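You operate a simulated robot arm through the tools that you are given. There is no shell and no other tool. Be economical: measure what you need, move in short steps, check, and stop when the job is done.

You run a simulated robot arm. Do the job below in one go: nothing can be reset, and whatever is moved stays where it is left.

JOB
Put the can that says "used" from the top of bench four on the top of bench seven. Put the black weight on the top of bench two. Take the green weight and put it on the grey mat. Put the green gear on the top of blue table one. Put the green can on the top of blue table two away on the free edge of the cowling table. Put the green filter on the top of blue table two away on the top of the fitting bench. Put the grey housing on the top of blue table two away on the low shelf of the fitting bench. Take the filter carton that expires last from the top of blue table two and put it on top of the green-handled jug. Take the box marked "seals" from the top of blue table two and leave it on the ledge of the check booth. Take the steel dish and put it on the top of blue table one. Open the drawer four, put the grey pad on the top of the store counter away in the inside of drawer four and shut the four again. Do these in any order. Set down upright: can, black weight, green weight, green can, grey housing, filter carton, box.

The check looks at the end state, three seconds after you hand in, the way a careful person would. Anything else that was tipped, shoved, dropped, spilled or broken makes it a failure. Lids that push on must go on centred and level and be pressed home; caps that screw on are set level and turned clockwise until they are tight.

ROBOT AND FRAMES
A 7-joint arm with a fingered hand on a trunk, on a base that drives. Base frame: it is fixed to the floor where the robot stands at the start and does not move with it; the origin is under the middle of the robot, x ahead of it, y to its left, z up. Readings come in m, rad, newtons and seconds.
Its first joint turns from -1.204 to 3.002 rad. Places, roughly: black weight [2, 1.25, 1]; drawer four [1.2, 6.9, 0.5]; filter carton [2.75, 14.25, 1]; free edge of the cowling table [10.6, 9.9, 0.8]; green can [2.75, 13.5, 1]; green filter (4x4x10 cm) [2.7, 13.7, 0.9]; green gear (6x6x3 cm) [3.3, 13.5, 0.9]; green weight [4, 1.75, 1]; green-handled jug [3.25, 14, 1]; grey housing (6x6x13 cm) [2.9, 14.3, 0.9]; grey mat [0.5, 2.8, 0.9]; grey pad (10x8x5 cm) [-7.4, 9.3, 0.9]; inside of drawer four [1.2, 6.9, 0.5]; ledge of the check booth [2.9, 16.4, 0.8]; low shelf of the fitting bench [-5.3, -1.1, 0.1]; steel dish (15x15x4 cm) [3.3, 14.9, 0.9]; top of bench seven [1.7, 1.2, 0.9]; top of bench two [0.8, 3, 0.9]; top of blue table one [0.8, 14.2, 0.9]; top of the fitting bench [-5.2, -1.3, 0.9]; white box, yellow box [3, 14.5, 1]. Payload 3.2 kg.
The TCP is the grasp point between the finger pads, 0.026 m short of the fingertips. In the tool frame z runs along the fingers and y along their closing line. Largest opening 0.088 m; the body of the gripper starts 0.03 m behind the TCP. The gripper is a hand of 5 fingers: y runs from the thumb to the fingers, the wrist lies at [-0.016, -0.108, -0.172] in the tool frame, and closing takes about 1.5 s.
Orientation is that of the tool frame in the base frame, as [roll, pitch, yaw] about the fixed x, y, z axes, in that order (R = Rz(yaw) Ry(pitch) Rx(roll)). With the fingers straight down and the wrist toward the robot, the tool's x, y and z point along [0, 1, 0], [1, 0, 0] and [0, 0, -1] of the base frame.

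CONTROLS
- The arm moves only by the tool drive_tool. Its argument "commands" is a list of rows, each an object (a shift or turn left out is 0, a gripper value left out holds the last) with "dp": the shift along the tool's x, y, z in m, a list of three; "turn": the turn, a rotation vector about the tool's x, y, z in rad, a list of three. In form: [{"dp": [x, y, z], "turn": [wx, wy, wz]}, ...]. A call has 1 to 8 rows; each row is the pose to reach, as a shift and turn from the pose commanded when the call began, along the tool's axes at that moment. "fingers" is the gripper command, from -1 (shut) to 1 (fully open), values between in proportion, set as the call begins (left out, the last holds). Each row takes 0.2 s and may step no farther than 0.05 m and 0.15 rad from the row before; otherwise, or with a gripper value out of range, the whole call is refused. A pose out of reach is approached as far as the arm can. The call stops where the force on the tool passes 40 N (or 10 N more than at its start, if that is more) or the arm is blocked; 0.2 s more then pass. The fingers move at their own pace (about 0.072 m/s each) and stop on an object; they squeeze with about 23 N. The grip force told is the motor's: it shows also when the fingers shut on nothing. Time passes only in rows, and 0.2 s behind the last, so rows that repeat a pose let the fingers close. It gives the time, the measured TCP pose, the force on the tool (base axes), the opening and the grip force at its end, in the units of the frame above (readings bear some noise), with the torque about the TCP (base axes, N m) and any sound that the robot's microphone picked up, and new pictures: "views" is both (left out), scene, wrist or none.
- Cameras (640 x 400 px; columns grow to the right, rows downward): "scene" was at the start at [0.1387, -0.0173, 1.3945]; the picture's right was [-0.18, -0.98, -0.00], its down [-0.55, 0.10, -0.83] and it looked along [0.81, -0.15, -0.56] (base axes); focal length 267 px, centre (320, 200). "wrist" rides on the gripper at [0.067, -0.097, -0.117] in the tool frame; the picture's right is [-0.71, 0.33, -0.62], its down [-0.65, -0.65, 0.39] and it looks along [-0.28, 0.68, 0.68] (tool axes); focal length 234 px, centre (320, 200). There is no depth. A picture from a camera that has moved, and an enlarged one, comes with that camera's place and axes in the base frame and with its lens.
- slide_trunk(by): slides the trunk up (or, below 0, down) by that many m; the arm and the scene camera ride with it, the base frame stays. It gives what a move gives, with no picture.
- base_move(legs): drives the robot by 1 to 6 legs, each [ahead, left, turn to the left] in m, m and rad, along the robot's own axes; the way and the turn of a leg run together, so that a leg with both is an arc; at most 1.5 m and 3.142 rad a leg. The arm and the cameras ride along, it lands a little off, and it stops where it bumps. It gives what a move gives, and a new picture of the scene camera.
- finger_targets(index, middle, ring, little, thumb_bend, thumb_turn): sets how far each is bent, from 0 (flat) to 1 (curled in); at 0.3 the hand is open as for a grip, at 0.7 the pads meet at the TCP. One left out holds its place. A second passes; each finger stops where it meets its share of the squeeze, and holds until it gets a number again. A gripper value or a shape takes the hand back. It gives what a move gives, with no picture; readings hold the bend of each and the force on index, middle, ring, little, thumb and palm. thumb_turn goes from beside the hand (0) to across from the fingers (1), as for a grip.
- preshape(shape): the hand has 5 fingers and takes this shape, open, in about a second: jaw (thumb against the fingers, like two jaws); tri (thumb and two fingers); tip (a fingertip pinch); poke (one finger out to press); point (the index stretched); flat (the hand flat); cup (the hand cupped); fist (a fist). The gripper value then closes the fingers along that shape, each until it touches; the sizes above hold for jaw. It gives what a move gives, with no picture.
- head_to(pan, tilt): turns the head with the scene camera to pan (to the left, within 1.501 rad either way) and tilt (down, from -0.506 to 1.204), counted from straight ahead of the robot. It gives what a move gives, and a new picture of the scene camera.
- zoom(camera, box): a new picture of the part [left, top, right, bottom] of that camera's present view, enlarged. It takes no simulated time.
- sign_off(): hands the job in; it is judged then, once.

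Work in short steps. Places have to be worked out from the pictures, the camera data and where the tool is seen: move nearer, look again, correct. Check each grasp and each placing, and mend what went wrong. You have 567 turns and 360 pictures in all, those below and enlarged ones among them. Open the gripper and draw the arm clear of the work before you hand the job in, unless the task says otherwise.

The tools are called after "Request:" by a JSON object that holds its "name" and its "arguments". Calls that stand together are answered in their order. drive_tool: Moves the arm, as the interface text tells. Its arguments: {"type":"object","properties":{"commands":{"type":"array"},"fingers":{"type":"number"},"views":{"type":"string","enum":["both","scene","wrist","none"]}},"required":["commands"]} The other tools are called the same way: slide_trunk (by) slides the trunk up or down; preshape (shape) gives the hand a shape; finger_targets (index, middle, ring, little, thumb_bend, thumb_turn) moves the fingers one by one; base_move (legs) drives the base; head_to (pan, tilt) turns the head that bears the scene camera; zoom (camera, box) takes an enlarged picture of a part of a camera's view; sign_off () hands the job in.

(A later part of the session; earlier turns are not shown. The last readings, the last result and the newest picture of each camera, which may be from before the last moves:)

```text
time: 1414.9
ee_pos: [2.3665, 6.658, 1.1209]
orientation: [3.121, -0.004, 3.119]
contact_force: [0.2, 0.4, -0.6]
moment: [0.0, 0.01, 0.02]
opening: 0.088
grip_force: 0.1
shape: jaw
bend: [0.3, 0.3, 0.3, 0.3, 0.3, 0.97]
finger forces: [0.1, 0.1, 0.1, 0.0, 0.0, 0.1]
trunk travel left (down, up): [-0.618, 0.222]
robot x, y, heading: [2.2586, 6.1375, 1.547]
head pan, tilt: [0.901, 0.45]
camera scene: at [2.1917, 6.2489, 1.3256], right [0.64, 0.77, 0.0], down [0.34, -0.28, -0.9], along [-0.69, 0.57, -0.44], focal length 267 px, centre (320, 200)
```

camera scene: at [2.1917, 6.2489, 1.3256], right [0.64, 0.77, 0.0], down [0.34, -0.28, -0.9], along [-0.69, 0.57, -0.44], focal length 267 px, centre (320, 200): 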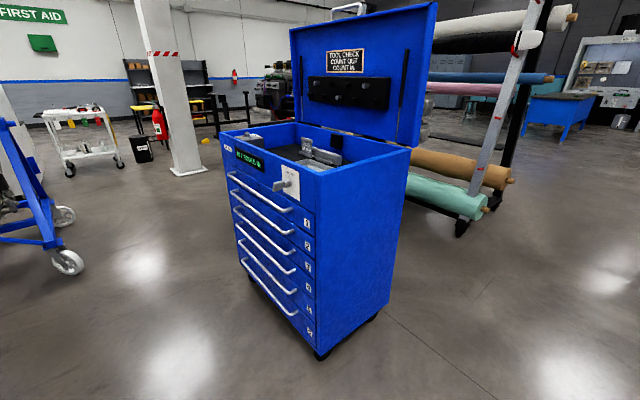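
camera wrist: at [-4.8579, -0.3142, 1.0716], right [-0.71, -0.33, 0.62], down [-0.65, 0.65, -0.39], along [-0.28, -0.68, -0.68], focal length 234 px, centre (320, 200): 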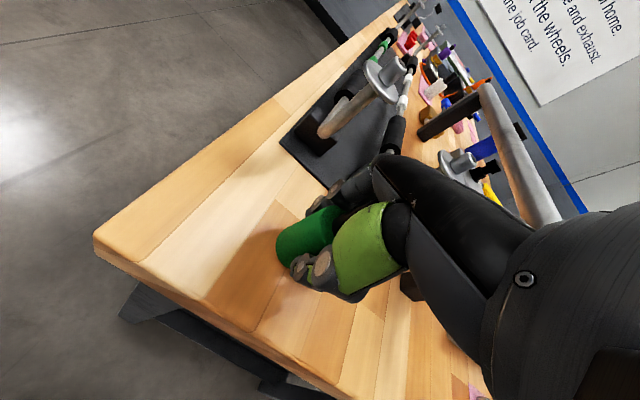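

Here is the drawer cart. I zoom in on the numbers and handles.

Request:
{"name": "zoom", "arguments": {"camera": "scene", "box": [210, 110, 420, 370]}}

Request:
{"name": "zoom", "arguments": {"camera": "scene", "box": [220, 130, 330, 210]}}

```text
1.54 times, centred on (315, 240) of scene
camera zoom: at [2.1917, 6.2489, 1.3256], right [0.64, 0.77, 0.0], down [0.34, -0.28, -0.9], along [-0.69, 0.57, -0.44], focal length 411 px, centre (328, 138)
```

zoom: 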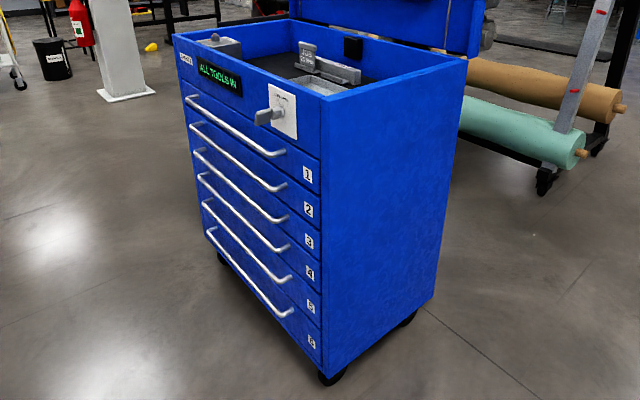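

```text
5.00 times, centred on (275, 170) of scene
camera zoom: at [2.1917, 6.2489, 1.3256], right [0.64, 0.77, 0.0], down [0.34, -0.28, -0.9], along [-0.69, 0.57, -0.44], focal length 1337 px, centre (545, 350)
```

zoom: 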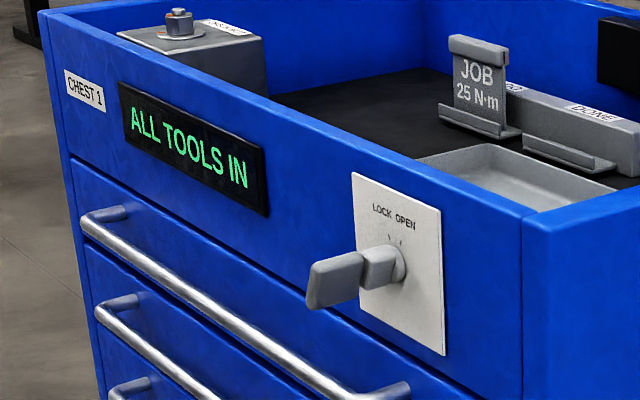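

Drawer four is the fourth bar, about z 0.555, x 0.92–1.48, y≈6.70. I'll stand east of the cart facing west, hook the bar with a horizontal hand, and pull by moving the base south. First I reposition.

Request:
{"name": "base_move", "arguments": {"legs": [[0, 0, 1.595], [0, -0.3, 0]]}}

Request:
{"name": "drive_tool", "arguments": {"commands": [{"dp": [0, 0, 0], "turn": [0, 0, -0.14]}, {"dp": [0, 0, 0], "turn": [0, 0, -0.28]}, {"dp": [0, 0, 0], "turn": [0, 0, -0.42]}, {"dp": [0, 0, 0], "turn": [0, 0, -0.56]}, {"dp": [0, 0, 0], "turn": [0, 0, -0.7]}, {"dp": [0, 0, 0], "turn": [0, 0, -0.84]}, {"dp": [0, 0, 0], "turn": [0, 0, -0.98]}, {"dp": [0, 0, 0], "turn": [0, 0, -1.12]}], "views": "none"}}

Request:
{"name": "drive_tool", "arguments": {"commands": [{"dp": [0, 0, 0], "turn": [0, 0, -0.14]}, {"dp": [0, 0, 0], "turn": [0, 0, -0.28]}, {"dp": [0, 0, 0], "turn": [0, 0, -0.42]}, {"dp": [0, 0, 0], "turn": [0, 0, -0.45]}], "views": "scene"}}

```text
time: 1420.8
ee_pos: [1.7455, 6.5393, 1.121]
orientation: [3.12, -0.003, -1.576]
contact_force: [0.2, -0.3, -0.2]
moment: [-0.04, 0.04, 0.0]
opening: 0.0881
grip_force: 0.1
shape: jaw
bend: [0.3, 0.3, 0.3, 0.3, 0.3, 0.97]
finger forces: [0.1, 0.1, 0.1, 0.0, 0.1, 0.1]
trunk travel left (down, up): [-0.618, 0.222]
robot x, y, heading: [2.2585, 6.4427, 3.134]
head pan, tilt: [0.901, 0.45]
camera scene: at [2.1554, 6.3676, 1.3257], right [-0.78, 0.62, 0.0], down [0.27, 0.34, -0.9], along [-0.56, -0.7, -0.43], focal length 267 px, centre (320, 200)
```

scene: 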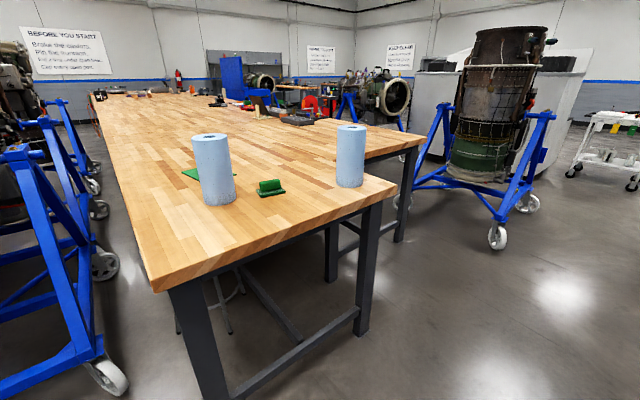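

```text
time: 1422.6
ee_pos: [1.743, 6.5383, 1.1202]
orientation: [3.131, 0.015, -0.454]
contact_force: [-0.4, -0.6, -0.1]
moment: [0.02, -0.03, 0.0]
opening: 0.088
grip_force: 0.1
shape: jaw
bend: [0.3, 0.3, 0.3, 0.3, 0.3, 0.97]
finger forces: [0.0, 0.1, 0.1, 0.0, 0.0, 0.0]
trunk travel left (down, up): [-0.618, 0.222]
robot x, y, heading: [2.2618, 6.4432, 3.139]
head pan, tilt: [0.901, 0.45]
```

```text
time: 1423.6
ee_pos: [1.7452, 6.5401, 1.1202]
orientation: [3.139, 0.022, -0.004]
contact_force: [-0.2, 0.2, 0.5]
moment: [-0.01, 0.0, 0.01]
opening: 0.0878
grip_force: 0.1
shape: jaw
bend: [0.3, 0.3, 0.3, 0.3, 0.3, 0.97]
finger forces: [0.0, 0.0, 0.1, 0.0, 0.0, 0.1]
trunk travel left (down, up): [-0.618, 0.222]
robot x, y, heading: [2.2605, 6.4397, 3.138]
head pan, tilt: [0.901, 0.45]
camera scene: at [2.1556, 6.3672, 1.3257], right [-0.78, 0.62, 0.0], down [0.27, 0.34, -0.9], along [-0.56, -0.7, -0.43], focal length 267 px, centre (320, 200)
```

scene: 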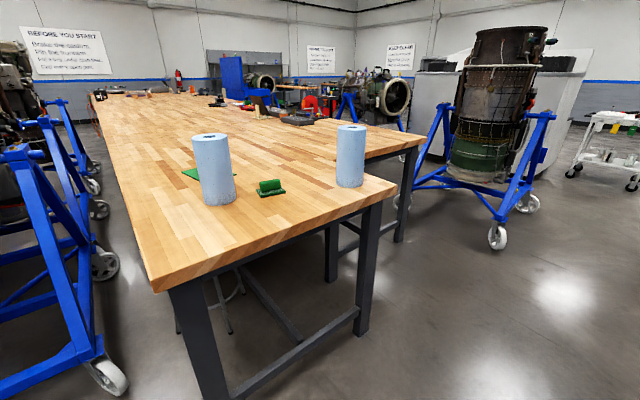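

Hand yaw is set. Now I tilt the hand so that the fingers point north (turn about tool x).

Request:
{"name": "drive_tool", "arguments": {"commands": [{"dp": [0, 0, 0], "turn": [0.14, 0, 0]}, {"dp": [0, 0, 0], "turn": [0.28, 0, 0]}, {"dp": [0, 0, 0], "turn": [0.42, 0, 0]}, {"dp": [0, 0, 0], "turn": [0.56, 0, 0]}, {"dp": [0, 0, 0], "turn": [0.7, 0, 0]}, {"dp": [0, 0, 0], "turn": [0.84, 0, 0]}, {"dp": [0, 0, 0], "turn": [0.98, 0, 0]}, {"dp": [0, 0, 0], "turn": [1.12, 0, 0]}], "views": "none"}}

Request:
{"name": "drive_tool", "arguments": {"commands": [{"dp": [0, 0, 0], "turn": [0.14, 0, 0]}, {"dp": [0, 0, 0], "turn": [0.28, 0, 0]}, {"dp": [0, 0, 0], "turn": [0.42, 0, 0]}, {"dp": [0, 0, 0], "turn": [0.45, 0, 0]}], "views": "wrist"}}

Request:
{"name": "head_to", "arguments": {"pan": 0.0, "tilt": 0.6}}

```text
time: 1425.4
ee_pos: [1.8143, 6.5344, 1.1469]
orientation: [-2.11, 0.025, -0.03]
contact_force: [0.8, 0.4, -0.2]
moment: [-0.05, 0.02, 0.04]
opening: 0.0878
grip_force: 0.0
shape: jaw
bend: [0.3, 0.3, 0.3, 0.3, 0.3, 0.97]
finger forces: [0.2, 0.1, 0.0, 0.0, 0.0, 0.1]
out of reach, approached as far as the arm can: row 1, 2, 3, 4, 5, 6, 7, 8
trunk travel left (down, up): [-0.618, 0.222]
robot x, y, heading: [2.2599, 6.4412, 3.14]
head pan, tilt: [0.901, 0.45]
```

```text
time: 1426.4
ee_pos: [1.8129, 6.5456, 1.1449]
orientation: [-1.679, 0.025, -0.039]
contact_force: [0.1, -0.3, -0.6]
moment: [-0.01, -0.02, -0.01]
opening: 0.0881
grip_force: 0.1
shape: jaw
bend: [0.3, 0.3, 0.3, 0.3, 0.3, 0.97]
finger forces: [0.0, 0.1, 0.0, 0.0, 0.1, 0.1]
out of reach, approached as far as the arm can: row 3, 4
trunk travel left (down, up): [-0.618, 0.222]
robot x, y, heading: [2.2596, 6.4379, 3.134]
head pan, tilt: [0.901, 0.45]
camera wrist: at [1.877, 6.4372, 1.2514], right [-0.74, -0.63, -0.24], down [-0.62, 0.48, 0.62], along [-0.27, 0.61, -0.74], focal length 234 px, centre (320, 200)
```

wrist: 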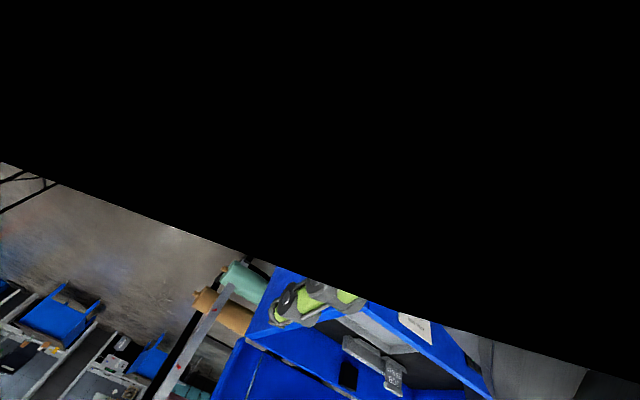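

```text
time: 1427.6
ee_pos: [1.8127, 6.5422, 1.1458]
orientation: [-1.686, 0.027, -0.032]
contact_force: [0.4, -0.2, -1.3]
moment: [-0.01, 0.0, 0.0]
opening: 0.0878
grip_force: 0.0
shape: jaw
bend: [0.3, 0.3, 0.3, 0.3, 0.3, 0.97]
finger forces: [0.1, 0.0, 0.1, 0.0, 0.1, 0.0]
trunk travel left (down, up): [-0.618, 0.222]
robot x, y, heading: [2.2633, 6.441, 3.136]
head pan, tilt: [0.0, 0.6]
camera scene: at [2.1243, 6.439, 1.3121], right [0.0, 1.0, 0.0], down [0.56, 0.0, -0.83], along [-0.83, 0.0, -0.56], focal length 267 px, centre (320, 200)
```

scene: 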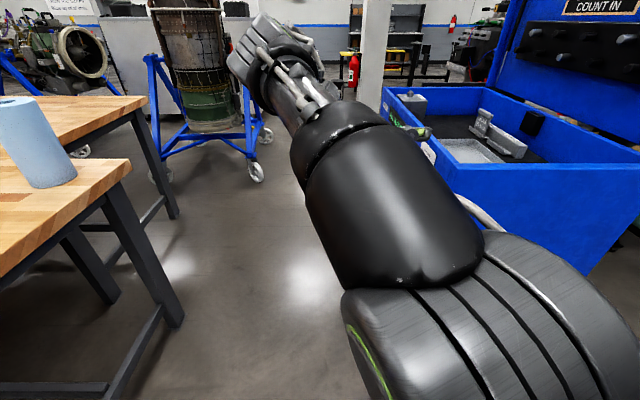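

The hand points north as wanted. I lower the trunk so that the hand is at drawer-four height (hand is clear, east of the cart).

Request:
{"name": "slide_trunk", "arguments": {"by": -0.57}}

Request:
{"name": "head_to", "arguments": {"pan": -0.5, "tilt": 0.2}}

```text
refused: -0.57 is not a number from -0.4 to 0.4
```

```text
time: 1428.6
ee_pos: [1.814, 6.5408, 1.1455]
orientation: [-1.685, 0.027, -0.03]
contact_force: [0.9, 0.1, 1.3]
moment: [0.04, 0.01, 0.01]
opening: 0.0879
grip_force: 0.1
shape: jaw
bend: [0.3, 0.3, 0.3, 0.3, 0.3, 0.97]
finger forces: [0.0, 0.0, 0.0, 0.1, 0.0, 0.0]
trunk travel left (down, up): [-0.618, 0.222]
robot x, y, heading: [2.26, 6.4386, 3.139]
head pan, tilt: [-0.499, 0.201]
camera scene: at [2.1309, 6.4836, 1.3488], right [0.48, 0.88, 0.0], down [0.18, -0.1, -0.98], along [-0.86, 0.47, -0.2], focal length 267 px, centre (320, 200)
```

scene: 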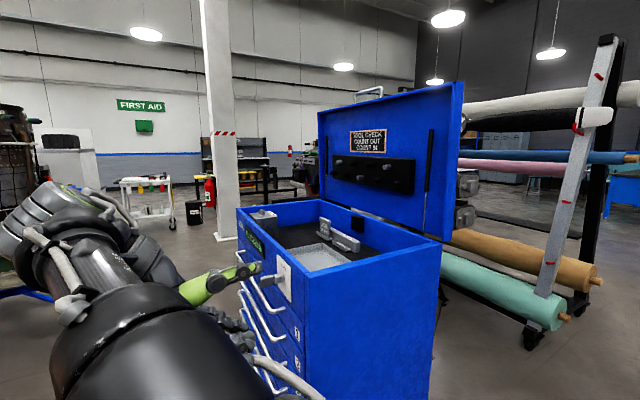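

I zoom on the lock lever from this side before lowering.

Request:
{"name": "zoom", "arguments": {"camera": "scene", "box": [220, 220, 340, 340]}}

Request:
{"name": "slide_trunk", "arguments": {"by": -0.4}}

Request:
{"name": "slide_trunk", "arguments": {"by": -0.17}}

Request:
{"name": "head_to", "arguments": {"pan": -0.4, "tilt": 0.15}}

```text
3.33 times, centred on (280, 280) of scene
camera zoom: at [2.1309, 6.4836, 1.3488], right [0.48, 0.88, 0.0], down [0.18, -0.1, -0.98], along [-0.86, 0.47, -0.2], focal length 891 px, centre (453, -67)
```

zoom: 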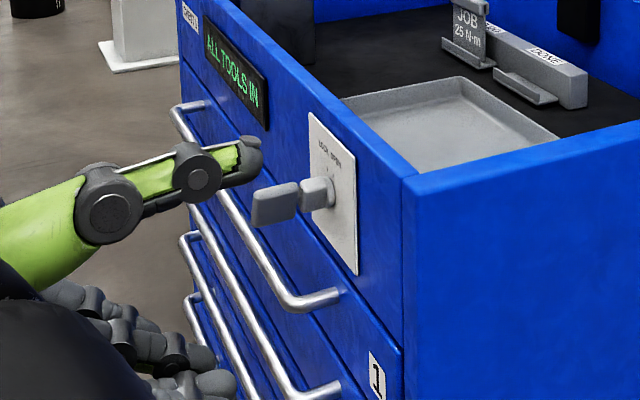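

```text
time: 1432.4
ee_pos: [1.8129, 6.5412, 0.7448]
orientation: [-1.686, 0.027, -0.03]
contact_force: [-0.2, 0.8, 0.3]
moment: [-0.03, -0.04, 0.03]
opening: 0.0882
grip_force: 0.1
shape: jaw
bend: [0.3, 0.3, 0.3, 0.3, 0.3, 0.97]
finger forces: [0.0, 0.0, 0.0, 0.1, 0.1, 0.1]
trunk travel left (down, up): [-0.218, 0.622]
robot x, y, heading: [2.2635, 6.4421, 3.139]
head pan, tilt: [-0.499, 0.201]
```

```text
time: 1434.3
ee_pos: [1.8131, 6.5407, 0.5745]
orientation: [-1.683, 0.026, -0.03]
contact_force: [0.1, -0.1, 0.1]
moment: [0.0, -0.01, 0.0]
opening: 0.0879
grip_force: 0.0
shape: jaw
bend: [0.3, 0.3, 0.3, 0.3, 0.3, 0.97]
finger forces: [0.0, 0.0, 0.0, 0.1, 0.1, 0.0]
trunk travel left (down, up): [-0.048, 0.792]
robot x, y, heading: [2.2605, 6.4392, 3.138]
head pan, tilt: [-0.499, 0.201]
```

```text
time: 1435.0
ee_pos: [1.8123, 6.5416, 0.5747]
orientation: [-1.686, 0.026, -0.03]
contact_force: [-0.4, 0.5, 1.1]
moment: [0.0, -0.01, 0.02]
opening: 0.0879
grip_force: 0.1
shape: jaw
bend: [0.3, 0.3, 0.3, 0.3, 0.3, 0.97]
finger forces: [0.0, 0.0, 0.0, 0.0, 0.1, 0.0]
trunk travel left (down, up): [-0.048, 0.792]
robot x, y, heading: [2.2614, 6.4417, 3.135]
head pan, tilt: [-0.4, 0.15]
camera scene: at [2.1274, 6.4752, 0.7835], right [0.39, 0.92, 0.0], down [0.14, -0.06, -0.99], along [-0.91, 0.39, -0.15], focal length 267 px, centre (320, 200)
```

scene: 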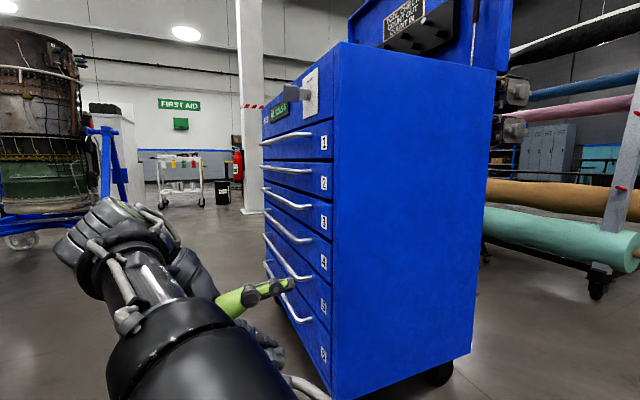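

Bar 4 is at y≈6.71, z≈0.563, x up to 1.48; the cart face is at y 6.749. I bring the base forward so that the hand is in front of bar 4.

Request:
{"name": "base_move", "arguments": {"legs": [[0, 0.04, 0], [0.38, 0, 0]]}}

Request:
{"name": "head_to", "arguments": {"pan": -0.7, "tilt": 0.3}}

```text
time: 1437.9
ee_pos: [1.4309, 6.5021, 0.5751]
orientation: [-1.686, 0.026, -0.032]
contact_force: [-0.9, -0.5, 0.3]
moment: [0.0, -0.03, -0.03]
opening: 0.0879
grip_force: 0.1
shape: jaw
bend: [0.3, 0.3, 0.3, 0.3, 0.3, 0.97]
finger forces: [0.1, 0.0, 0.0, 0.0, 0.0, 0.0]
trunk travel left (down, up): [-0.048, 0.792]
robot x, y, heading: [1.8822, 6.403, 3.136]
head pan, tilt: [-0.4, 0.15]
camera scene: at [1.7462, 6.4362, 0.7836], right [0.39, 0.92, 0.0], down [0.14, -0.06, -0.99], along [-0.91, 0.39, -0.15], focal length 267 px, centre (320, 200)
```

scene: 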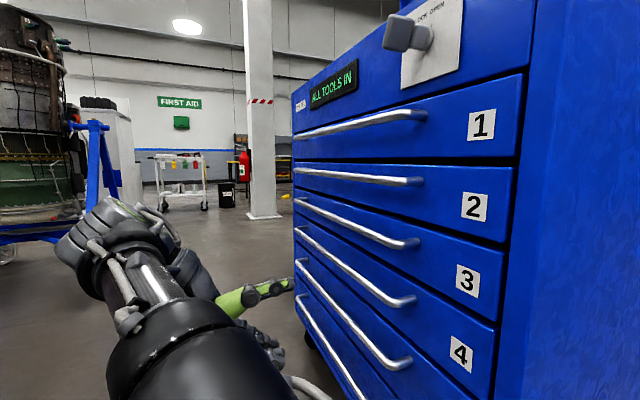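

```text
time: 1438.7
ee_pos: [1.431, 6.5052, 0.5758]
orientation: [-1.69, 0.027, -0.031]
contact_force: [0.2, -0.9, 0.6]
moment: [-0.01, -0.01, 0.01]
opening: 0.0878
grip_force: 0.0
shape: jaw
bend: [0.3, 0.3, 0.3, 0.3, 0.3, 0.97]
finger forces: [0.0, 0.1, 0.1, 0.1, 0.0, 0.0]
trunk travel left (down, up): [-0.048, 0.792]
robot x, y, heading: [1.8804, 6.4002, 3.143]
head pan, tilt: [-0.7, 0.3]
camera scene: at [1.7602, 6.4602, 0.7696], right [0.65, 0.76, 0.0], down [0.23, -0.19, -0.96], along [-0.73, 0.62, -0.3], focal length 267 px, centre (320, 200)
```

scene: 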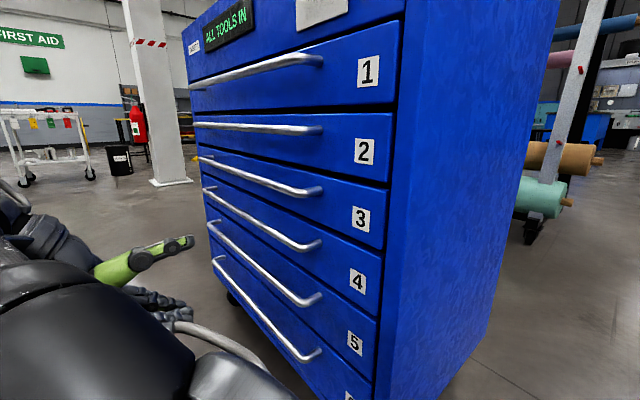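

Bar 4 refined to z≈0.571, y 6.71. I advance the hand north toward it, halfway first.

Request:
{"name": "drive_tool", "arguments": {"commands": [{"dp": [0, -0.004, 0.04]}, {"dp": [0, -0.008, 0.08]}, {"dp": [0, -0.012, 0.12]}, {"dp": [0, -0.012, 0.12]}], "views": "both"}}

```text
time: 1439.7
ee_pos: [1.4359, 6.6241, 0.5726]
orientation: [-1.686, 0.026, -0.031]
contact_force: [-0.2, 0.6, 0.0]
moment: [0.0, -0.01, 0.01]
opening: 0.0877
grip_force: 0.0
shape: jaw
bend: [0.3, 0.3, 0.3, 0.3, 0.3, 0.97]
finger forces: [0.1, 0.0, 0.0, 0.0, 0.0, 0.0]
trunk travel left (down, up): [-0.048, 0.792]
robot x, y, heading: [1.8783, 6.399, 3.138]
head pan, tilt: [-0.7, 0.3]
camera scene: at [1.7602, 6.4603, 0.7696], right [0.65, 0.76, 0.0], down [0.23, -0.19, -0.96], along [-0.73, 0.62, -0.3], focal length 267 px, centre (320, 200)
camera wrist: at [1.5017, 6.5168, 0.68], right [-0.73, -0.64, -0.24], down [-0.62, 0.48, 0.62], along [-0.28, 0.6, -0.75], focal length 234 px, centre (320, 200)
```

scene: 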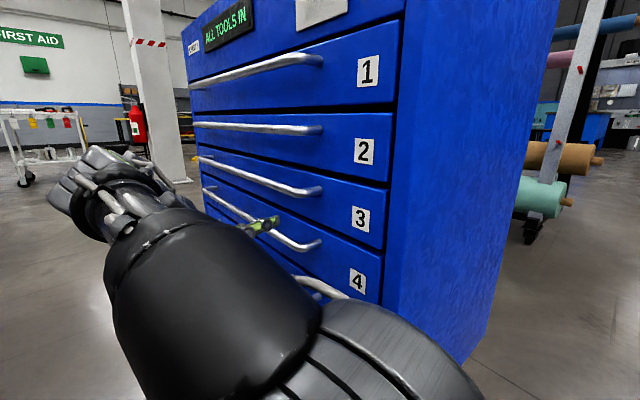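
wrist: 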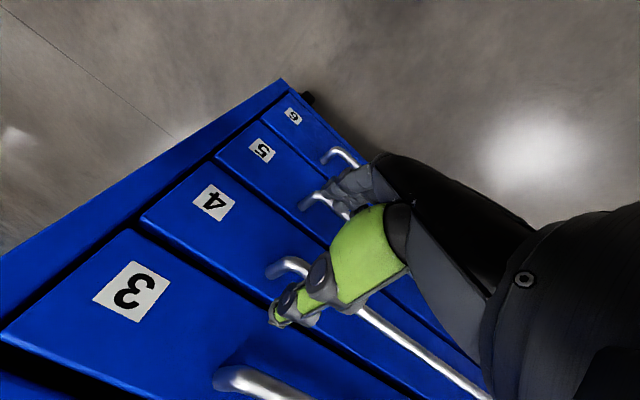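

Thumb is above and fingers below bar 4. I advance the rest and close.

Request:
{"name": "drive_tool", "arguments": {"commands": [{"dp": [0, -0.004, 0.04]}, {"dp": [0, -0.006, 0.065]}, {"dp": [0, -0.008, 0.08]}, {"dp": [0, -0.008, 0.08]}], "views": "none"}}

Request:
{"name": "drive_tool", "arguments": {"commands": [{"dp": [0, 0, 0]}, {"dp": [0, 0, 0]}, {"dp": [0, 0, 0]}, {"dp": [0, 0, 0]}, {"dp": [0, 0, 0]}, {"dp": [0, 0, 0]}, {"dp": [0, 0, 0]}], "fingers": -1, "views": "both"}}

```text
time: 1440.7
ee_pos: [1.4394, 6.7053, 0.5724]
orientation: [-1.686, 0.026, -0.032]
contact_force: [-0.8, -0.2, 0.9]
moment: [0.0, 0.01, 0.01]
opening: 0.0879
grip_force: 0.0
shape: jaw
bend: [0.3, 0.3, 0.3, 0.3, 0.3, 0.97]
finger forces: [0.0, 0.0, 0.0, 0.0, 0.1, 0.0]
trunk travel left (down, up): [-0.048, 0.792]
robot x, y, heading: [1.8794, 6.403, 3.14]
head pan, tilt: [-0.7, 0.3]
```

```text
time: 1442.3
ee_pos: [1.4379, 6.7058, 0.5708]
orientation: [-1.687, 0.022, -0.034]
contact_force: [2.9, -1.7, -12.2]
moment: [-0.09, -0.37, 0.06]
opening: 0.0
grip_force: 22.9
shape: jaw
bend: [0.7, 0.5, 0.73, 0.44, 0.89, 1.0]
finger forces: [0.0, 6.4, 4.1, 1.9, 0.0, 0.0]
trunk travel left (down, up): [-0.048, 0.792]
robot x, y, heading: [1.8814, 6.4004, 3.14]
head pan, tilt: [-0.7, 0.3]
camera scene: at [1.7594, 6.4609, 0.7692], right [0.65, 0.76, 0.0], down [0.23, -0.19, -0.95], along [-0.73, 0.62, -0.3], focal length 267 px, centre (320, 200)
camera wrist: at [1.5032, 6.5979, 0.6785], right [-0.73, -0.64, -0.24], down [-0.62, 0.48, 0.62], along [-0.28, 0.6, -0.75], focal length 234 px, centre (320, 200)
```

scene: 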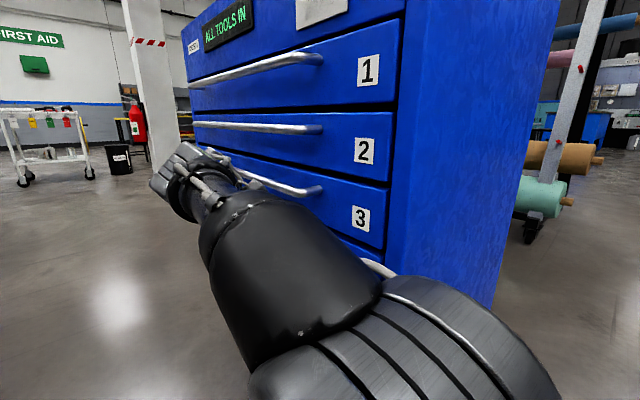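
wrist: 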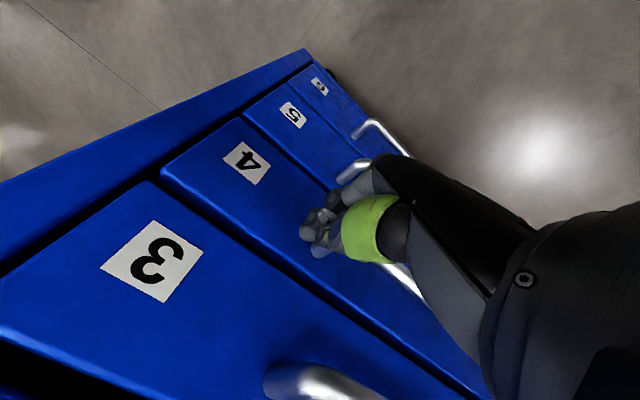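

The bar is enclosed. I pull gently with the arm to see whether the drawer moves.

Request:
{"name": "drive_tool", "arguments": {"commands": [{"dp": [0, 0.002, -0.015]}, {"dp": [0, 0.004, -0.03]}, {"dp": [0, 0.006, -0.05]}, {"dp": [0, 0.008, -0.07]}], "views": "both"}}

```text
time: 1443.3
ee_pos: [1.4351, 6.6327, 0.5734]
orientation: [-1.688, 0.025, -0.031]
contact_force: [13.5, -1.7, -12.8]
moment: [-0.11, -0.62, -0.01]
opening: 0.0
grip_force: 22.5
shape: jaw
bend: [0.7, 0.49, 0.72, 0.43, 0.89, 1.0]
finger forces: [0.0, 11.7, 3.6, 1.9, 0.0, 0.0]
trunk travel left (down, up): [-0.048, 0.792]
robot x, y, heading: [1.8806, 6.4006, 3.139]
head pan, tilt: [-0.7, 0.3]
camera scene: at [1.7604, 6.4607, 0.7695], right [0.65, 0.76, 0.0], down [0.23, -0.19, -0.96], along [-0.73, 0.62, -0.3], focal length 267 px, centre (320, 200)
camera wrist: at [1.5015, 6.5265, 0.6795], right [-0.73, -0.64, -0.24], down [-0.62, 0.48, 0.62], along [-0.28, 0.6, -0.75], focal length 234 px, centre (320, 200)
```

scene: 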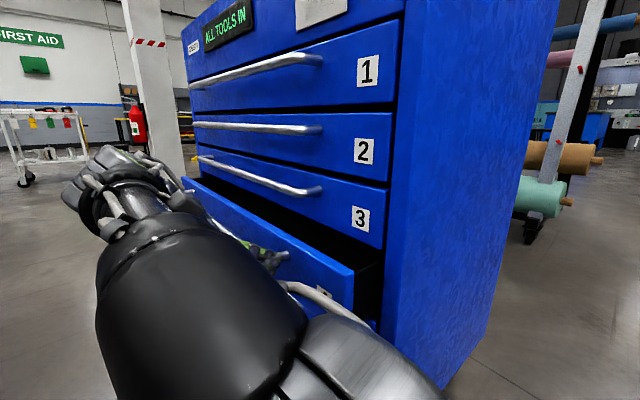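
wrist: 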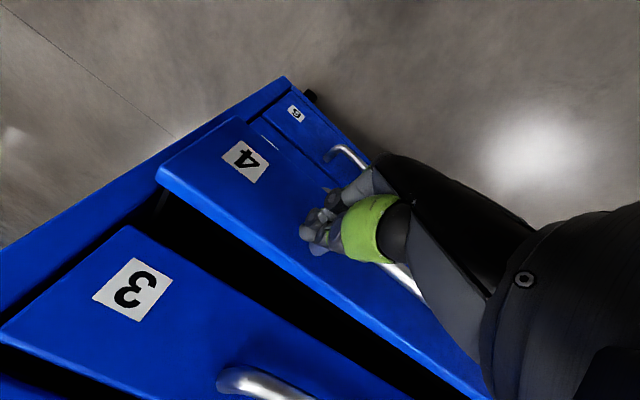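

Drawer four opens. I pull it further by moving the base 0.24 m south.

Request:
{"name": "base_move", "arguments": {"legs": [[0, 0.24, 0]]}}

Request:
{"name": "head_to", "arguments": {"pan": -0.6, "tilt": 0.5}}

```text
time: 1445.0
ee_pos: [1.4355, 6.393, 0.5726]
orientation: [-1.687, 0.024, -0.03]
contact_force: [16.2, -2.1, -13.2]
moment: [-0.15, -0.76, 0.01]
opening: 0.0001
grip_force: 22.8
shape: jaw
bend: [0.7, 0.49, 0.72, 0.43, 0.89, 1.0]
finger forces: [0.1, 14.0, 3.8, 1.9, 0.0, 0.0]
trunk travel left (down, up): [-0.048, 0.792]
robot x, y, heading: [1.8778, 6.1667, 3.144]
head pan, tilt: [-0.7, 0.3]
camera scene: at [1.7596, 6.2215, 0.7695], right [0.64, 0.76, 0.0], down [0.23, -0.19, -0.96], along [-0.73, 0.62, -0.3], focal length 267 px, centre (320, 200)
```

scene: 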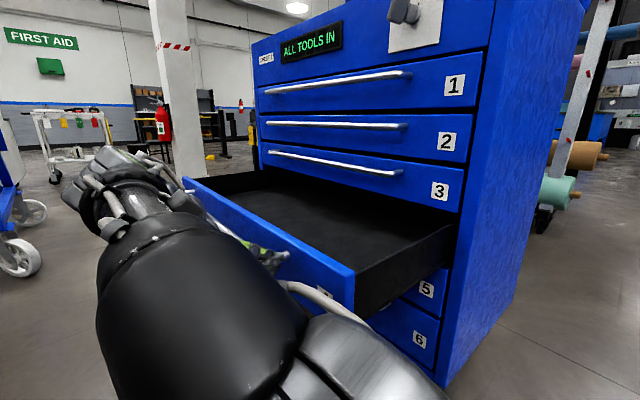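

```text
time: 1445.8
ee_pos: [1.4356, 6.3935, 0.5711]
orientation: [-1.689, 0.021, -0.031]
contact_force: [13.2, -0.7, -12.8]
moment: [-0.07, -0.63, -0.05]
opening: 0.0002
grip_force: 23.1
shape: jaw
bend: [0.7, 0.49, 0.72, 0.44, 0.89, 1.0]
finger forces: [0.1, 12.5, 4.1, 1.9, 0.1, 0.0]
trunk travel left (down, up): [-0.048, 0.792]
robot x, y, heading: [1.878, 6.1613, 3.141]
head pan, tilt: [-0.6, 0.499]
camera scene: at [1.756, 6.2129, 0.7511], right [0.57, 0.82, 0.0], down [0.39, -0.27, -0.88], along [-0.72, 0.5, -0.48], focal length 267 px, centre (320, 200)
```

scene: 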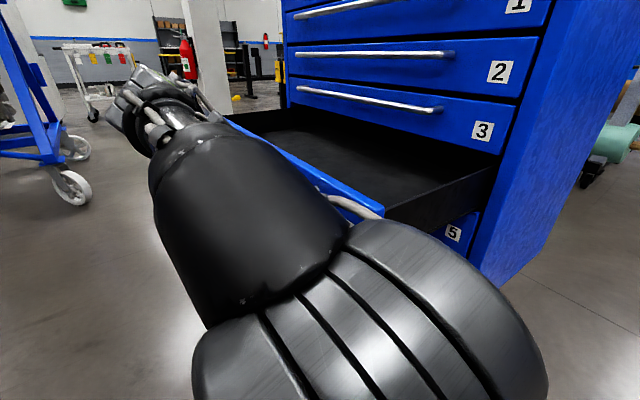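

The drawer is open about 0.31 m. I release the bar and withdraw south, then back away east.

Request:
{"name": "drive_tool", "arguments": {"commands": [{"dp": [0, 0, 0]}, {"dp": [0, 0, 0]}, {"dp": [0, 0, 0]}, {"dp": [0, 0, 0]}, {"dp": [0, 0, 0]}, {"dp": [0, 0, 0]}], "fingers": 1, "views": "wrist"}}

Request:
{"name": "drive_tool", "arguments": {"commands": [{"dp": [0, 0.004, -0.03]}, {"dp": [0, 0.008, -0.06]}, {"dp": [0, 0.011, -0.09]}, {"dp": [0, 0.013, -0.11]}], "views": "scene"}}

```text
time: 1447.2
ee_pos: [1.4337, 6.3952, 0.5726]
orientation: [-1.685, 0.024, -0.03]
contact_force: [-0.5, -0.2, -0.1]
moment: [-0.01, 0.02, 0.01]
opening: 0.088
grip_force: 0.1
shape: jaw
bend: [0.3, 0.3, 0.3, 0.3, 0.3, 0.97]
finger forces: [0.1, 0.1, 0.1, 0.0, 0.0, 0.1]
trunk travel left (down, up): [-0.048, 0.792]
robot x, y, heading: [1.8804, 6.1617, 3.137]
head pan, tilt: [-0.6, 0.499]
camera wrist: at [1.5004, 6.2868, 0.6796], right [-0.73, -0.64, -0.24], down [-0.62, 0.48, 0.62], along [-0.28, 0.6, -0.75], focal length 234 px, centre (320, 200)
```

wrist: 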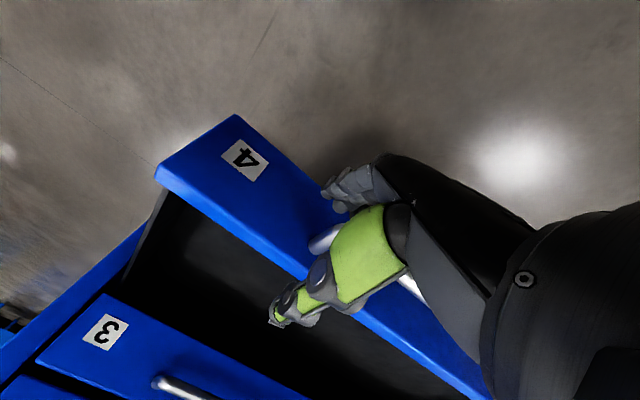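

```text
time: 1448.2
ee_pos: [1.4337, 6.2916, 0.579]
orientation: [-1.72, 0.041, -0.039]
contact_force: [-0.2, 0.3, 0.6]
moment: [0.03, 0.0, 0.02]
opening: 0.088
grip_force: 0.0
shape: jaw
bend: [0.3, 0.3, 0.3, 0.3, 0.3, 0.97]
finger forces: [0.0, 0.0, 0.0, 0.0, 0.0, 0.0]
trunk travel left (down, up): [-0.048, 0.792]
robot x, y, heading: [1.8755, 6.1584, 3.14]
head pan, tilt: [-0.6, 0.499]
camera scene: at [1.7559, 6.2124, 0.7512], right [0.57, 0.82, 0.0], down [0.39, -0.27, -0.88], along [-0.72, 0.5, -0.48], focal length 267 px, centre (320, 200)
```

scene: 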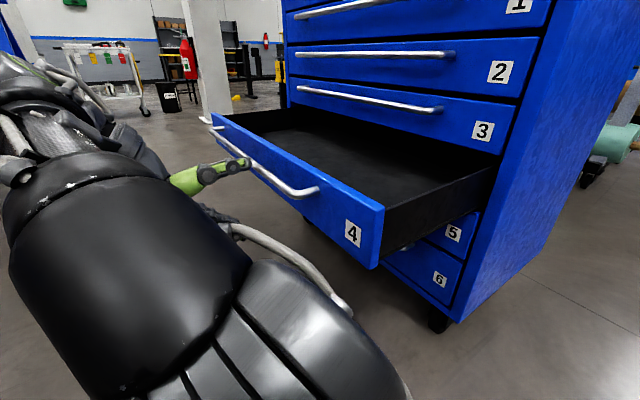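

Free. I back away east, raise the trunk, and fold the hand back to pointing down.

Request:
{"name": "base_move", "arguments": {"legs": [[-0.5, 0, 0]]}}

Request:
{"name": "slide_trunk", "arguments": {"by": 0.4}}

Request:
{"name": "slide_trunk", "arguments": {"by": 0.25}}

Request:
{"name": "drive_tool", "arguments": {"commands": [{"dp": [0, 0, 0], "turn": [-0.14, 0, 0]}, {"dp": [0, 0, 0], "turn": [-0.28, 0, 0]}, {"dp": [0, 0, 0], "turn": [-0.42, 0, 0]}, {"dp": [0, 0, 0], "turn": [-0.56, 0, 0]}, {"dp": [0, 0, 0], "turn": [-0.7, 0, 0]}, {"dp": [0, 0, 0], "turn": [-0.84, 0, 0]}, {"dp": [0, 0, 0], "turn": [-0.98, 0, 0]}, {"dp": [0, 0, 0], "turn": [-1.12, 0, 0]}], "views": "none"}}

Request:
{"name": "drive_tool", "arguments": {"commands": [{"dp": [0, 0, 0], "turn": [-0.14, 0, 0]}, {"dp": [0, 0, 0], "turn": [-0.28, 0, 0]}, {"dp": [0, 0, 0], "turn": [-0.302, 0, 0]}, {"dp": [0, 0, 0], "turn": [-0.302, 0, 0]}], "views": "scene"}}

```text
time: 1451.1
ee_pos: [1.9346, 6.2934, 0.5732]
orientation: [-1.72, 0.026, -0.049]
contact_force: [0.1, 0.1, -0.2]
moment: [-0.04, -0.01, 0.0]
opening: 0.0877
grip_force: 0.1
shape: jaw
bend: [0.3, 0.3, 0.3, 0.3, 0.3, 0.97]
finger forces: [0.1, 0.0, 0.0, 0.0, 0.0, 0.0]
trunk travel left (down, up): [-0.048, 0.792]
robot x, y, heading: [2.3818, 6.1602, 3.139]
head pan, tilt: [-0.6, 0.499]
camera scene: at [2.2592, 6.2115, 0.7512], right [0.57, 0.82, 0.0], down [0.39, -0.27, -0.88], along [-0.72, 0.5, -0.48], focal length 267 px, centre (320, 200)
```

scene: 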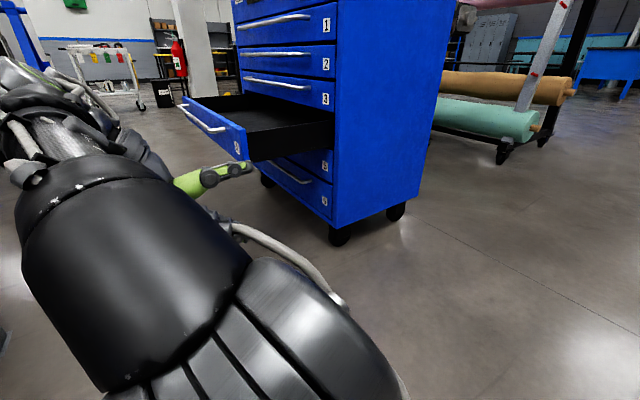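

```text
time: 1455.0
ee_pos: [1.9353, 6.2957, 0.9731]
orientation: [-1.726, 0.026, -0.05]
contact_force: [-0.6, 0.3, -0.4]
moment: [0.02, 0.01, -0.01]
opening: 0.0875
grip_force: 0.0
shape: jaw
bend: [0.3, 0.3, 0.3, 0.3, 0.3, 0.97]
finger forces: [0.0, 0.0, 0.0, 0.0, 0.1, 0.0]
trunk travel left (down, up): [-0.448, 0.392]
robot x, y, heading: [2.3823, 6.16, 3.135]
head pan, tilt: [-0.6, 0.499]
```

```text
time: 1457.5
ee_pos: [1.9341, 6.296, 1.2244]
orientation: [-1.726, 0.026, -0.051]
contact_force: [0.1, 0.4, 0.4]
moment: [-0.01, 0.01, -0.03]
opening: 0.0879
grip_force: 0.1
shape: jaw
bend: [0.3, 0.3, 0.3, 0.3, 0.3, 0.97]
finger forces: [0.1, 0.0, 0.1, 0.0, 0.1, 0.0]
trunk travel left (down, up): [-0.698, 0.142]
robot x, y, heading: [2.3821, 6.16, 3.139]
head pan, tilt: [-0.6, 0.499]
```

```text
time: 1459.3
ee_pos: [1.9349, 6.2959, 1.2238]
orientation: [-2.844, 0.025, -0.05]
contact_force: [-0.2, -0.2, 0.5]
moment: [-0.03, 0.01, 0.01]
opening: 0.0879
grip_force: 0.0
shape: jaw
bend: [0.3, 0.3, 0.3, 0.3, 0.3, 0.97]
finger forces: [0.0, 0.0, 0.0, 0.0, 0.0, 0.0]
trunk travel left (down, up): [-0.698, 0.142]
robot x, y, heading: [2.3857, 6.1615, 3.134]
head pan, tilt: [-0.6, 0.499]
```

```text
time: 1460.3
ee_pos: [1.9343, 6.2937, 1.2227]
orientation: [3.138, 0.025, -0.048]
contact_force: [0.0, 0.0, -0.8]
moment: [-0.02, 0.02, 0.01]
opening: 0.0879
grip_force: 0.0
shape: jaw
bend: [0.3, 0.3, 0.3, 0.3, 0.3, 0.97]
finger forces: [0.0, 0.0, 0.0, 0.1, 0.0, 0.0]
trunk travel left (down, up): [-0.698, 0.142]
robot x, y, heading: [2.3827, 6.1636, 3.135]
head pan, tilt: [-0.6, 0.499]
camera scene: at [2.2592, 6.2119, 1.4011], right [0.57, 0.82, 0.0], down [0.39, -0.27, -0.88], along [-0.72, 0.5, -0.48], focal length 267 px, centre (320, 200)
```

scene: 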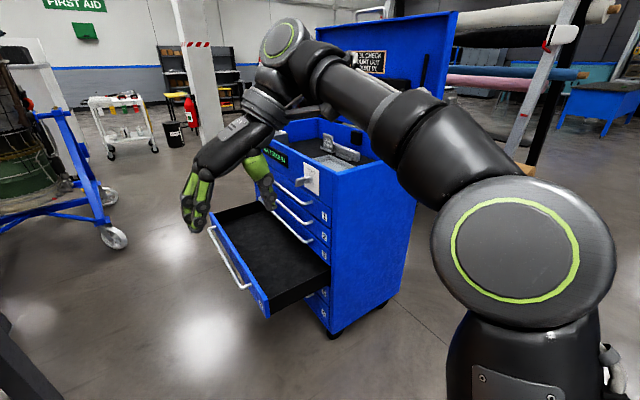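

Now I yaw the hand back to point toward the front, then drive to the parts store.

Request:
{"name": "drive_tool", "arguments": {"commands": [{"dp": [0, 0, 0], "turn": [0, 0, 0.14]}, {"dp": [0, 0, 0], "turn": [0, 0, 0.28]}, {"dp": [0, 0, 0], "turn": [0, 0, 0.42]}, {"dp": [0, 0, 0], "turn": [0, 0, 0.56]}, {"dp": [0, 0, 0], "turn": [0, 0, 0.7]}, {"dp": [0, 0, 0], "turn": [0, 0, 0.84]}, {"dp": [0, 0, 0], "turn": [0, 0, 0.98]}, {"dp": [0, 0, 0], "turn": [0, 0, 1.12]}], "views": "none"}}

Request:
{"name": "drive_tool", "arguments": {"commands": [{"dp": [0, 0, 0], "turn": [0, 0, 0.14]}, {"dp": [0, 0, 0], "turn": [0, 0, 0.28]}, {"dp": [0, 0, 0], "turn": [0, 0, 0.4]}, {"dp": [0, 0, 0], "turn": [0, 0, 0.4]}], "views": "none"}}

Request:
{"name": "base_move", "arguments": {"legs": [[0, -1.2, 0], [0, -1.2, 0], [0, -1.2, 0], [0, -1.15, 0], [1.5, 0, 0], [1.5, 0, 0]]}}

Request:
{"name": "base_move", "arguments": {"legs": [[1.5, 0, 0], [1.5, 0, 0], [1.5, 0, 0], [1.0, 0, 0], [0, 1.4, 0]]}}

```text
time: 1462.1
ee_pos: [1.9347, 6.2941, 1.2238]
orientation: [3.118, 0.012, -1.17]
contact_force: [-0.3, -0.4, 0.4]
moment: [-0.04, 0.01, 0.0]
opening: 0.0874
grip_force: 0.0
shape: jaw
bend: [0.3, 0.3, 0.3, 0.3, 0.3, 0.97]
finger forces: [0.0, 0.1, 0.0, 0.0, 0.0, 0.1]
trunk travel left (down, up): [-0.698, 0.142]
robot x, y, heading: [2.3809, 6.1597, 3.134]
head pan, tilt: [-0.6, 0.499]
```

```text
time: 1463.1
ee_pos: [1.934, 6.2938, 1.224]
orientation: [3.116, -0.001, -1.569]
contact_force: [-0.6, 0.2, 0.6]
moment: [0.01, 0.02, 0.0]
opening: 0.0878
grip_force: 0.1
shape: jaw
bend: [0.3, 0.3, 0.3, 0.3, 0.3, 0.97]
finger forces: [0.0, 0.1, 0.0, 0.0, 0.0, 0.0]
trunk travel left (down, up): [-0.698, 0.142]
robot x, y, heading: [2.3822, 6.1575, 3.141]
head pan, tilt: [-0.6, 0.499]
```

```text
time: 1500.2
ee_pos: [-1.0693, 11.0315, 1.223]
orientation: [3.116, 0.0, -1.551]
contact_force: [0.8, -0.3, 0.5]
moment: [0.0, 0.03, 0.0]
opening: 0.0876
grip_force: 0.0
shape: jaw
bend: [0.3, 0.3, 0.3, 0.3, 0.3, 0.97]
finger forces: [0.0, 0.1, 0.0, 0.0, 0.0, 0.0]
trunk travel left (down, up): [-0.698, 0.142]
robot x, y, heading: [-0.6183, 10.9098, -3.125]
head pan, tilt: [-0.6, 0.499]
camera scene: at [-0.7438, 10.9558, 1.4012], right [0.55, 0.83, 0.0], down [0.4, -0.26, -0.88], along [-0.73, 0.49, -0.48], focal length 267 px, centre (320, 200)
```

scene: 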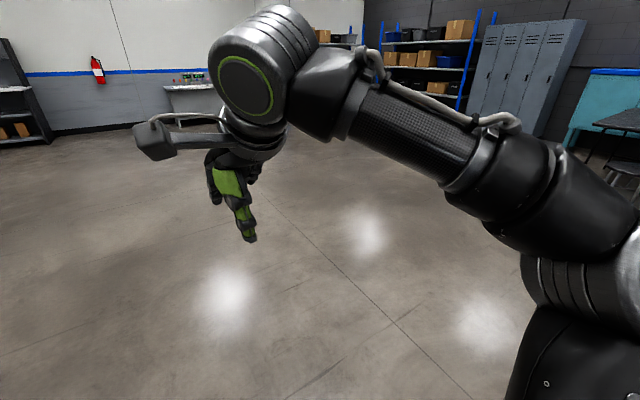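

```text
time: 1533.0
ee_pos: [-6.5003, 9.4351, 1.224]
orientation: [3.116, -0.002, -1.499]
contact_force: [0.4, 0.5, 0.6]
moment: [0.01, 0.0, 0.0]
opening: 0.0875
grip_force: 0.1
shape: jaw
bend: [0.3, 0.3, 0.3, 0.3, 0.3, 0.97]
finger forces: [0.0, 0.1, 0.0, 0.0, 0.0, 0.1]
trunk travel left (down, up): [-0.698, 0.142]
robot x, y, heading: [-6.0462, 9.3333, -3.073]
head pan, tilt: [-0.6, 0.499]
camera scene: at [-6.1696, 9.3757, 1.4012], right [0.51, 0.86, 0.0], down [0.41, -0.24, -0.88], along [-0.76, 0.45, -0.48], focal length 267 px, centre (320, 200)
```

scene: 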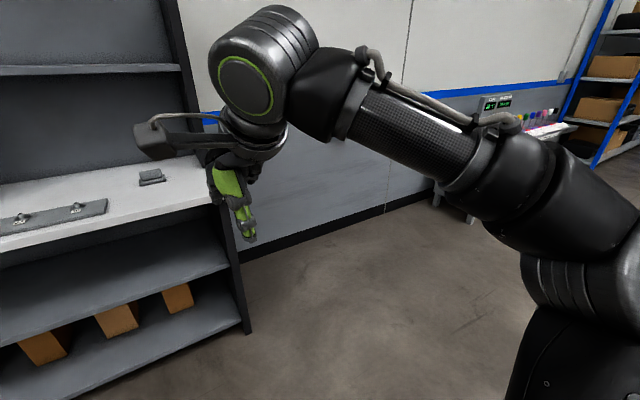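

The small grey thing near the counter's north end should be the pad. I turn the head and zoom.

Request:
{"name": "head_to", "arguments": {"pan": 0.15, "tilt": 0.55}}

Request:
{"name": "zoom", "arguments": {"camera": "scene", "box": [230, 80, 400, 220]}}

```text
time: 1534.1
ee_pos: [-6.4996, 9.435, 1.2231]
orientation: [3.114, -0.001, -1.499]
contact_force: [0.2, -0.2, -0.3]
moment: [-0.02, 0.01, 0.0]
opening: 0.0878
grip_force: 0.1
shape: jaw
bend: [0.3, 0.3, 0.3, 0.3, 0.3, 0.97]
finger forces: [0.1, 0.0, 0.0, 0.0, 0.0, 0.0]
trunk travel left (down, up): [-0.698, 0.142]
robot x, y, heading: [-6.0412, 9.334, -3.078]
head pan, tilt: [0.15, 0.55]
camera scene: at [-6.1791, 9.3103, 1.3966], right [-0.21, 0.98, 0.0], down [0.51, 0.11, -0.85], along [-0.83, -0.18, -0.52], focal length 267 px, centre (320, 200)
```

scene: 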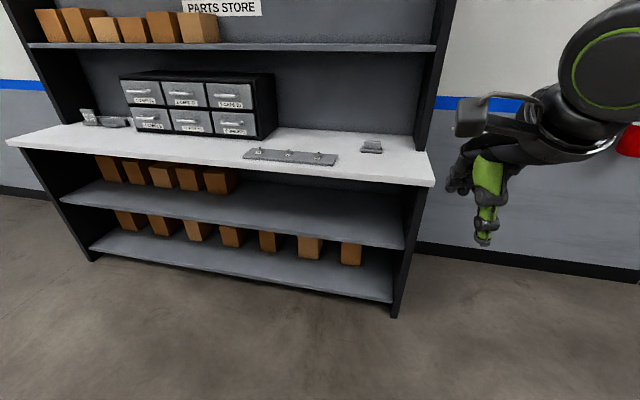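

```text
2.86 times, centred on (315, 150) of scene
camera zoom: at [-6.1791, 9.3103, 1.3966], right [-0.21, 0.98, 0.0], down [0.51, 0.11, -0.85], along [-0.83, -0.18, -0.52], focal length 764 px, centre (334, 343)
```

zoom: 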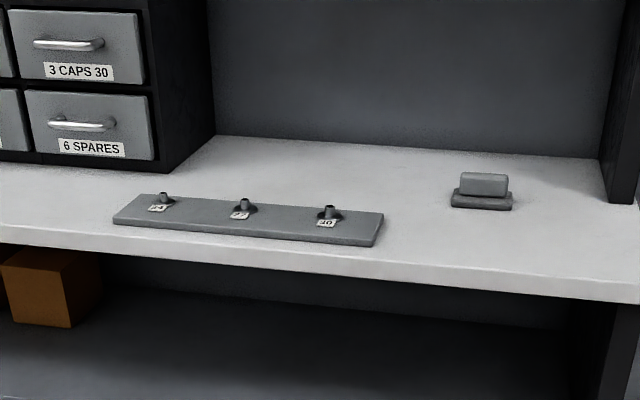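

The pad (a grip block on a base) is at about (-7.53, 9.297). I approach it.

Request:
{"name": "base_move", "arguments": {"legs": [[0, 0.08, -0.066], [0.8, 0, 0]]}}

Request:
{"name": "head_to", "arguments": {"pan": 0.0, "tilt": 0.7}}

Request:
{"name": "zoom", "arguments": {"camera": "scene", "box": [270, 100, 430, 220]}}

```text
time: 1539.0
ee_pos: [-7.287, 9.3859, 1.2226]
orientation: [3.115, 0.001, -1.566]
contact_force: [-0.1, 0.6, 0.8]
moment: [0.03, 0.01, -0.01]
opening: 0.0878
grip_force: 0.0
shape: jaw
bend: [0.3, 0.3, 0.3, 0.3, 0.3, 0.97]
finger forces: [0.0, 0.0, 0.0, 0.0, 0.0, 0.1]
trunk travel left (down, up): [-0.698, 0.142]
robot x, y, heading: [-6.8393, 9.2528, 3.138]
head pan, tilt: [0.15, 0.55]
camera scene: at [-6.9751, 9.2395, 1.3966], right [-0.15, 0.99, 0.0], down [0.52, 0.08, -0.85], along [-0.84, -0.13, -0.52], focal length 267 px, centre (320, 200)
```

scene: 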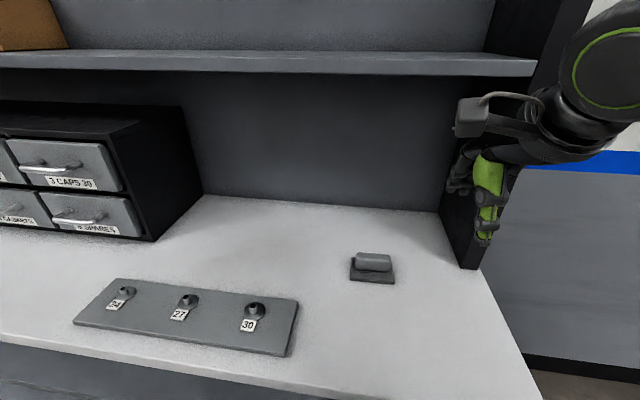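

```text
time: 1539.8
ee_pos: [-7.2866, 9.3849, 1.2243]
orientation: [3.116, -0.001, -1.566]
contact_force: [-0.8, -1.3, -0.2]
moment: [0.0, 0.0, 0.0]
opening: 0.0878
grip_force: 0.1
shape: jaw
bend: [0.3, 0.3, 0.3, 0.3, 0.3, 0.97]
finger forces: [0.0, 0.1, 0.0, 0.1, 0.0, 0.0]
trunk travel left (down, up): [-0.698, 0.142]
robot x, y, heading: [-6.8335, 9.2516, 3.143]
head pan, tilt: [0.0, 0.7]
camera scene: at [-6.9711, 9.2529, 1.3835], right [0.0, 1.0, 0.0], down [0.64, 0.0, -0.77], along [-0.77, 0.0, -0.64], focal length 267 px, centre (320, 200)
```

scene: 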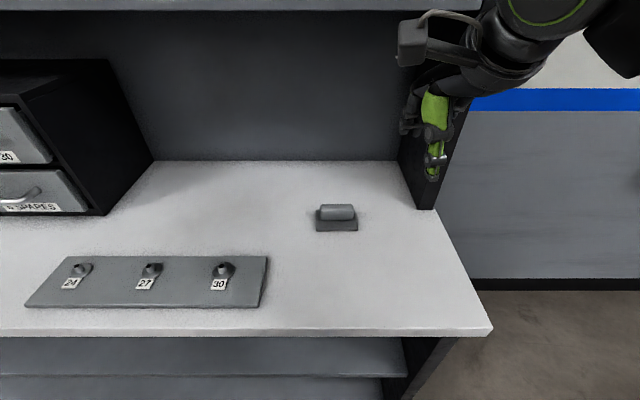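

```text
3.33 times, centred on (350, 160) of scene
camera zoom: at [-6.9711, 9.2529, 1.3835], right [0.0, 1.0, 0.0], down [0.64, 0.0, -0.77], along [-0.77, 0.0, -0.64], focal length 891 px, centre (220, 333)
```

zoom: 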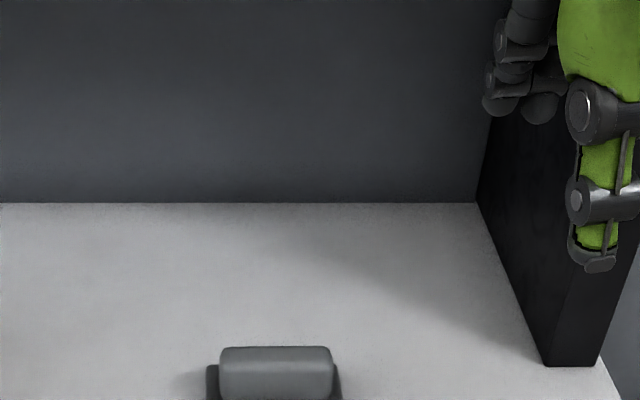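

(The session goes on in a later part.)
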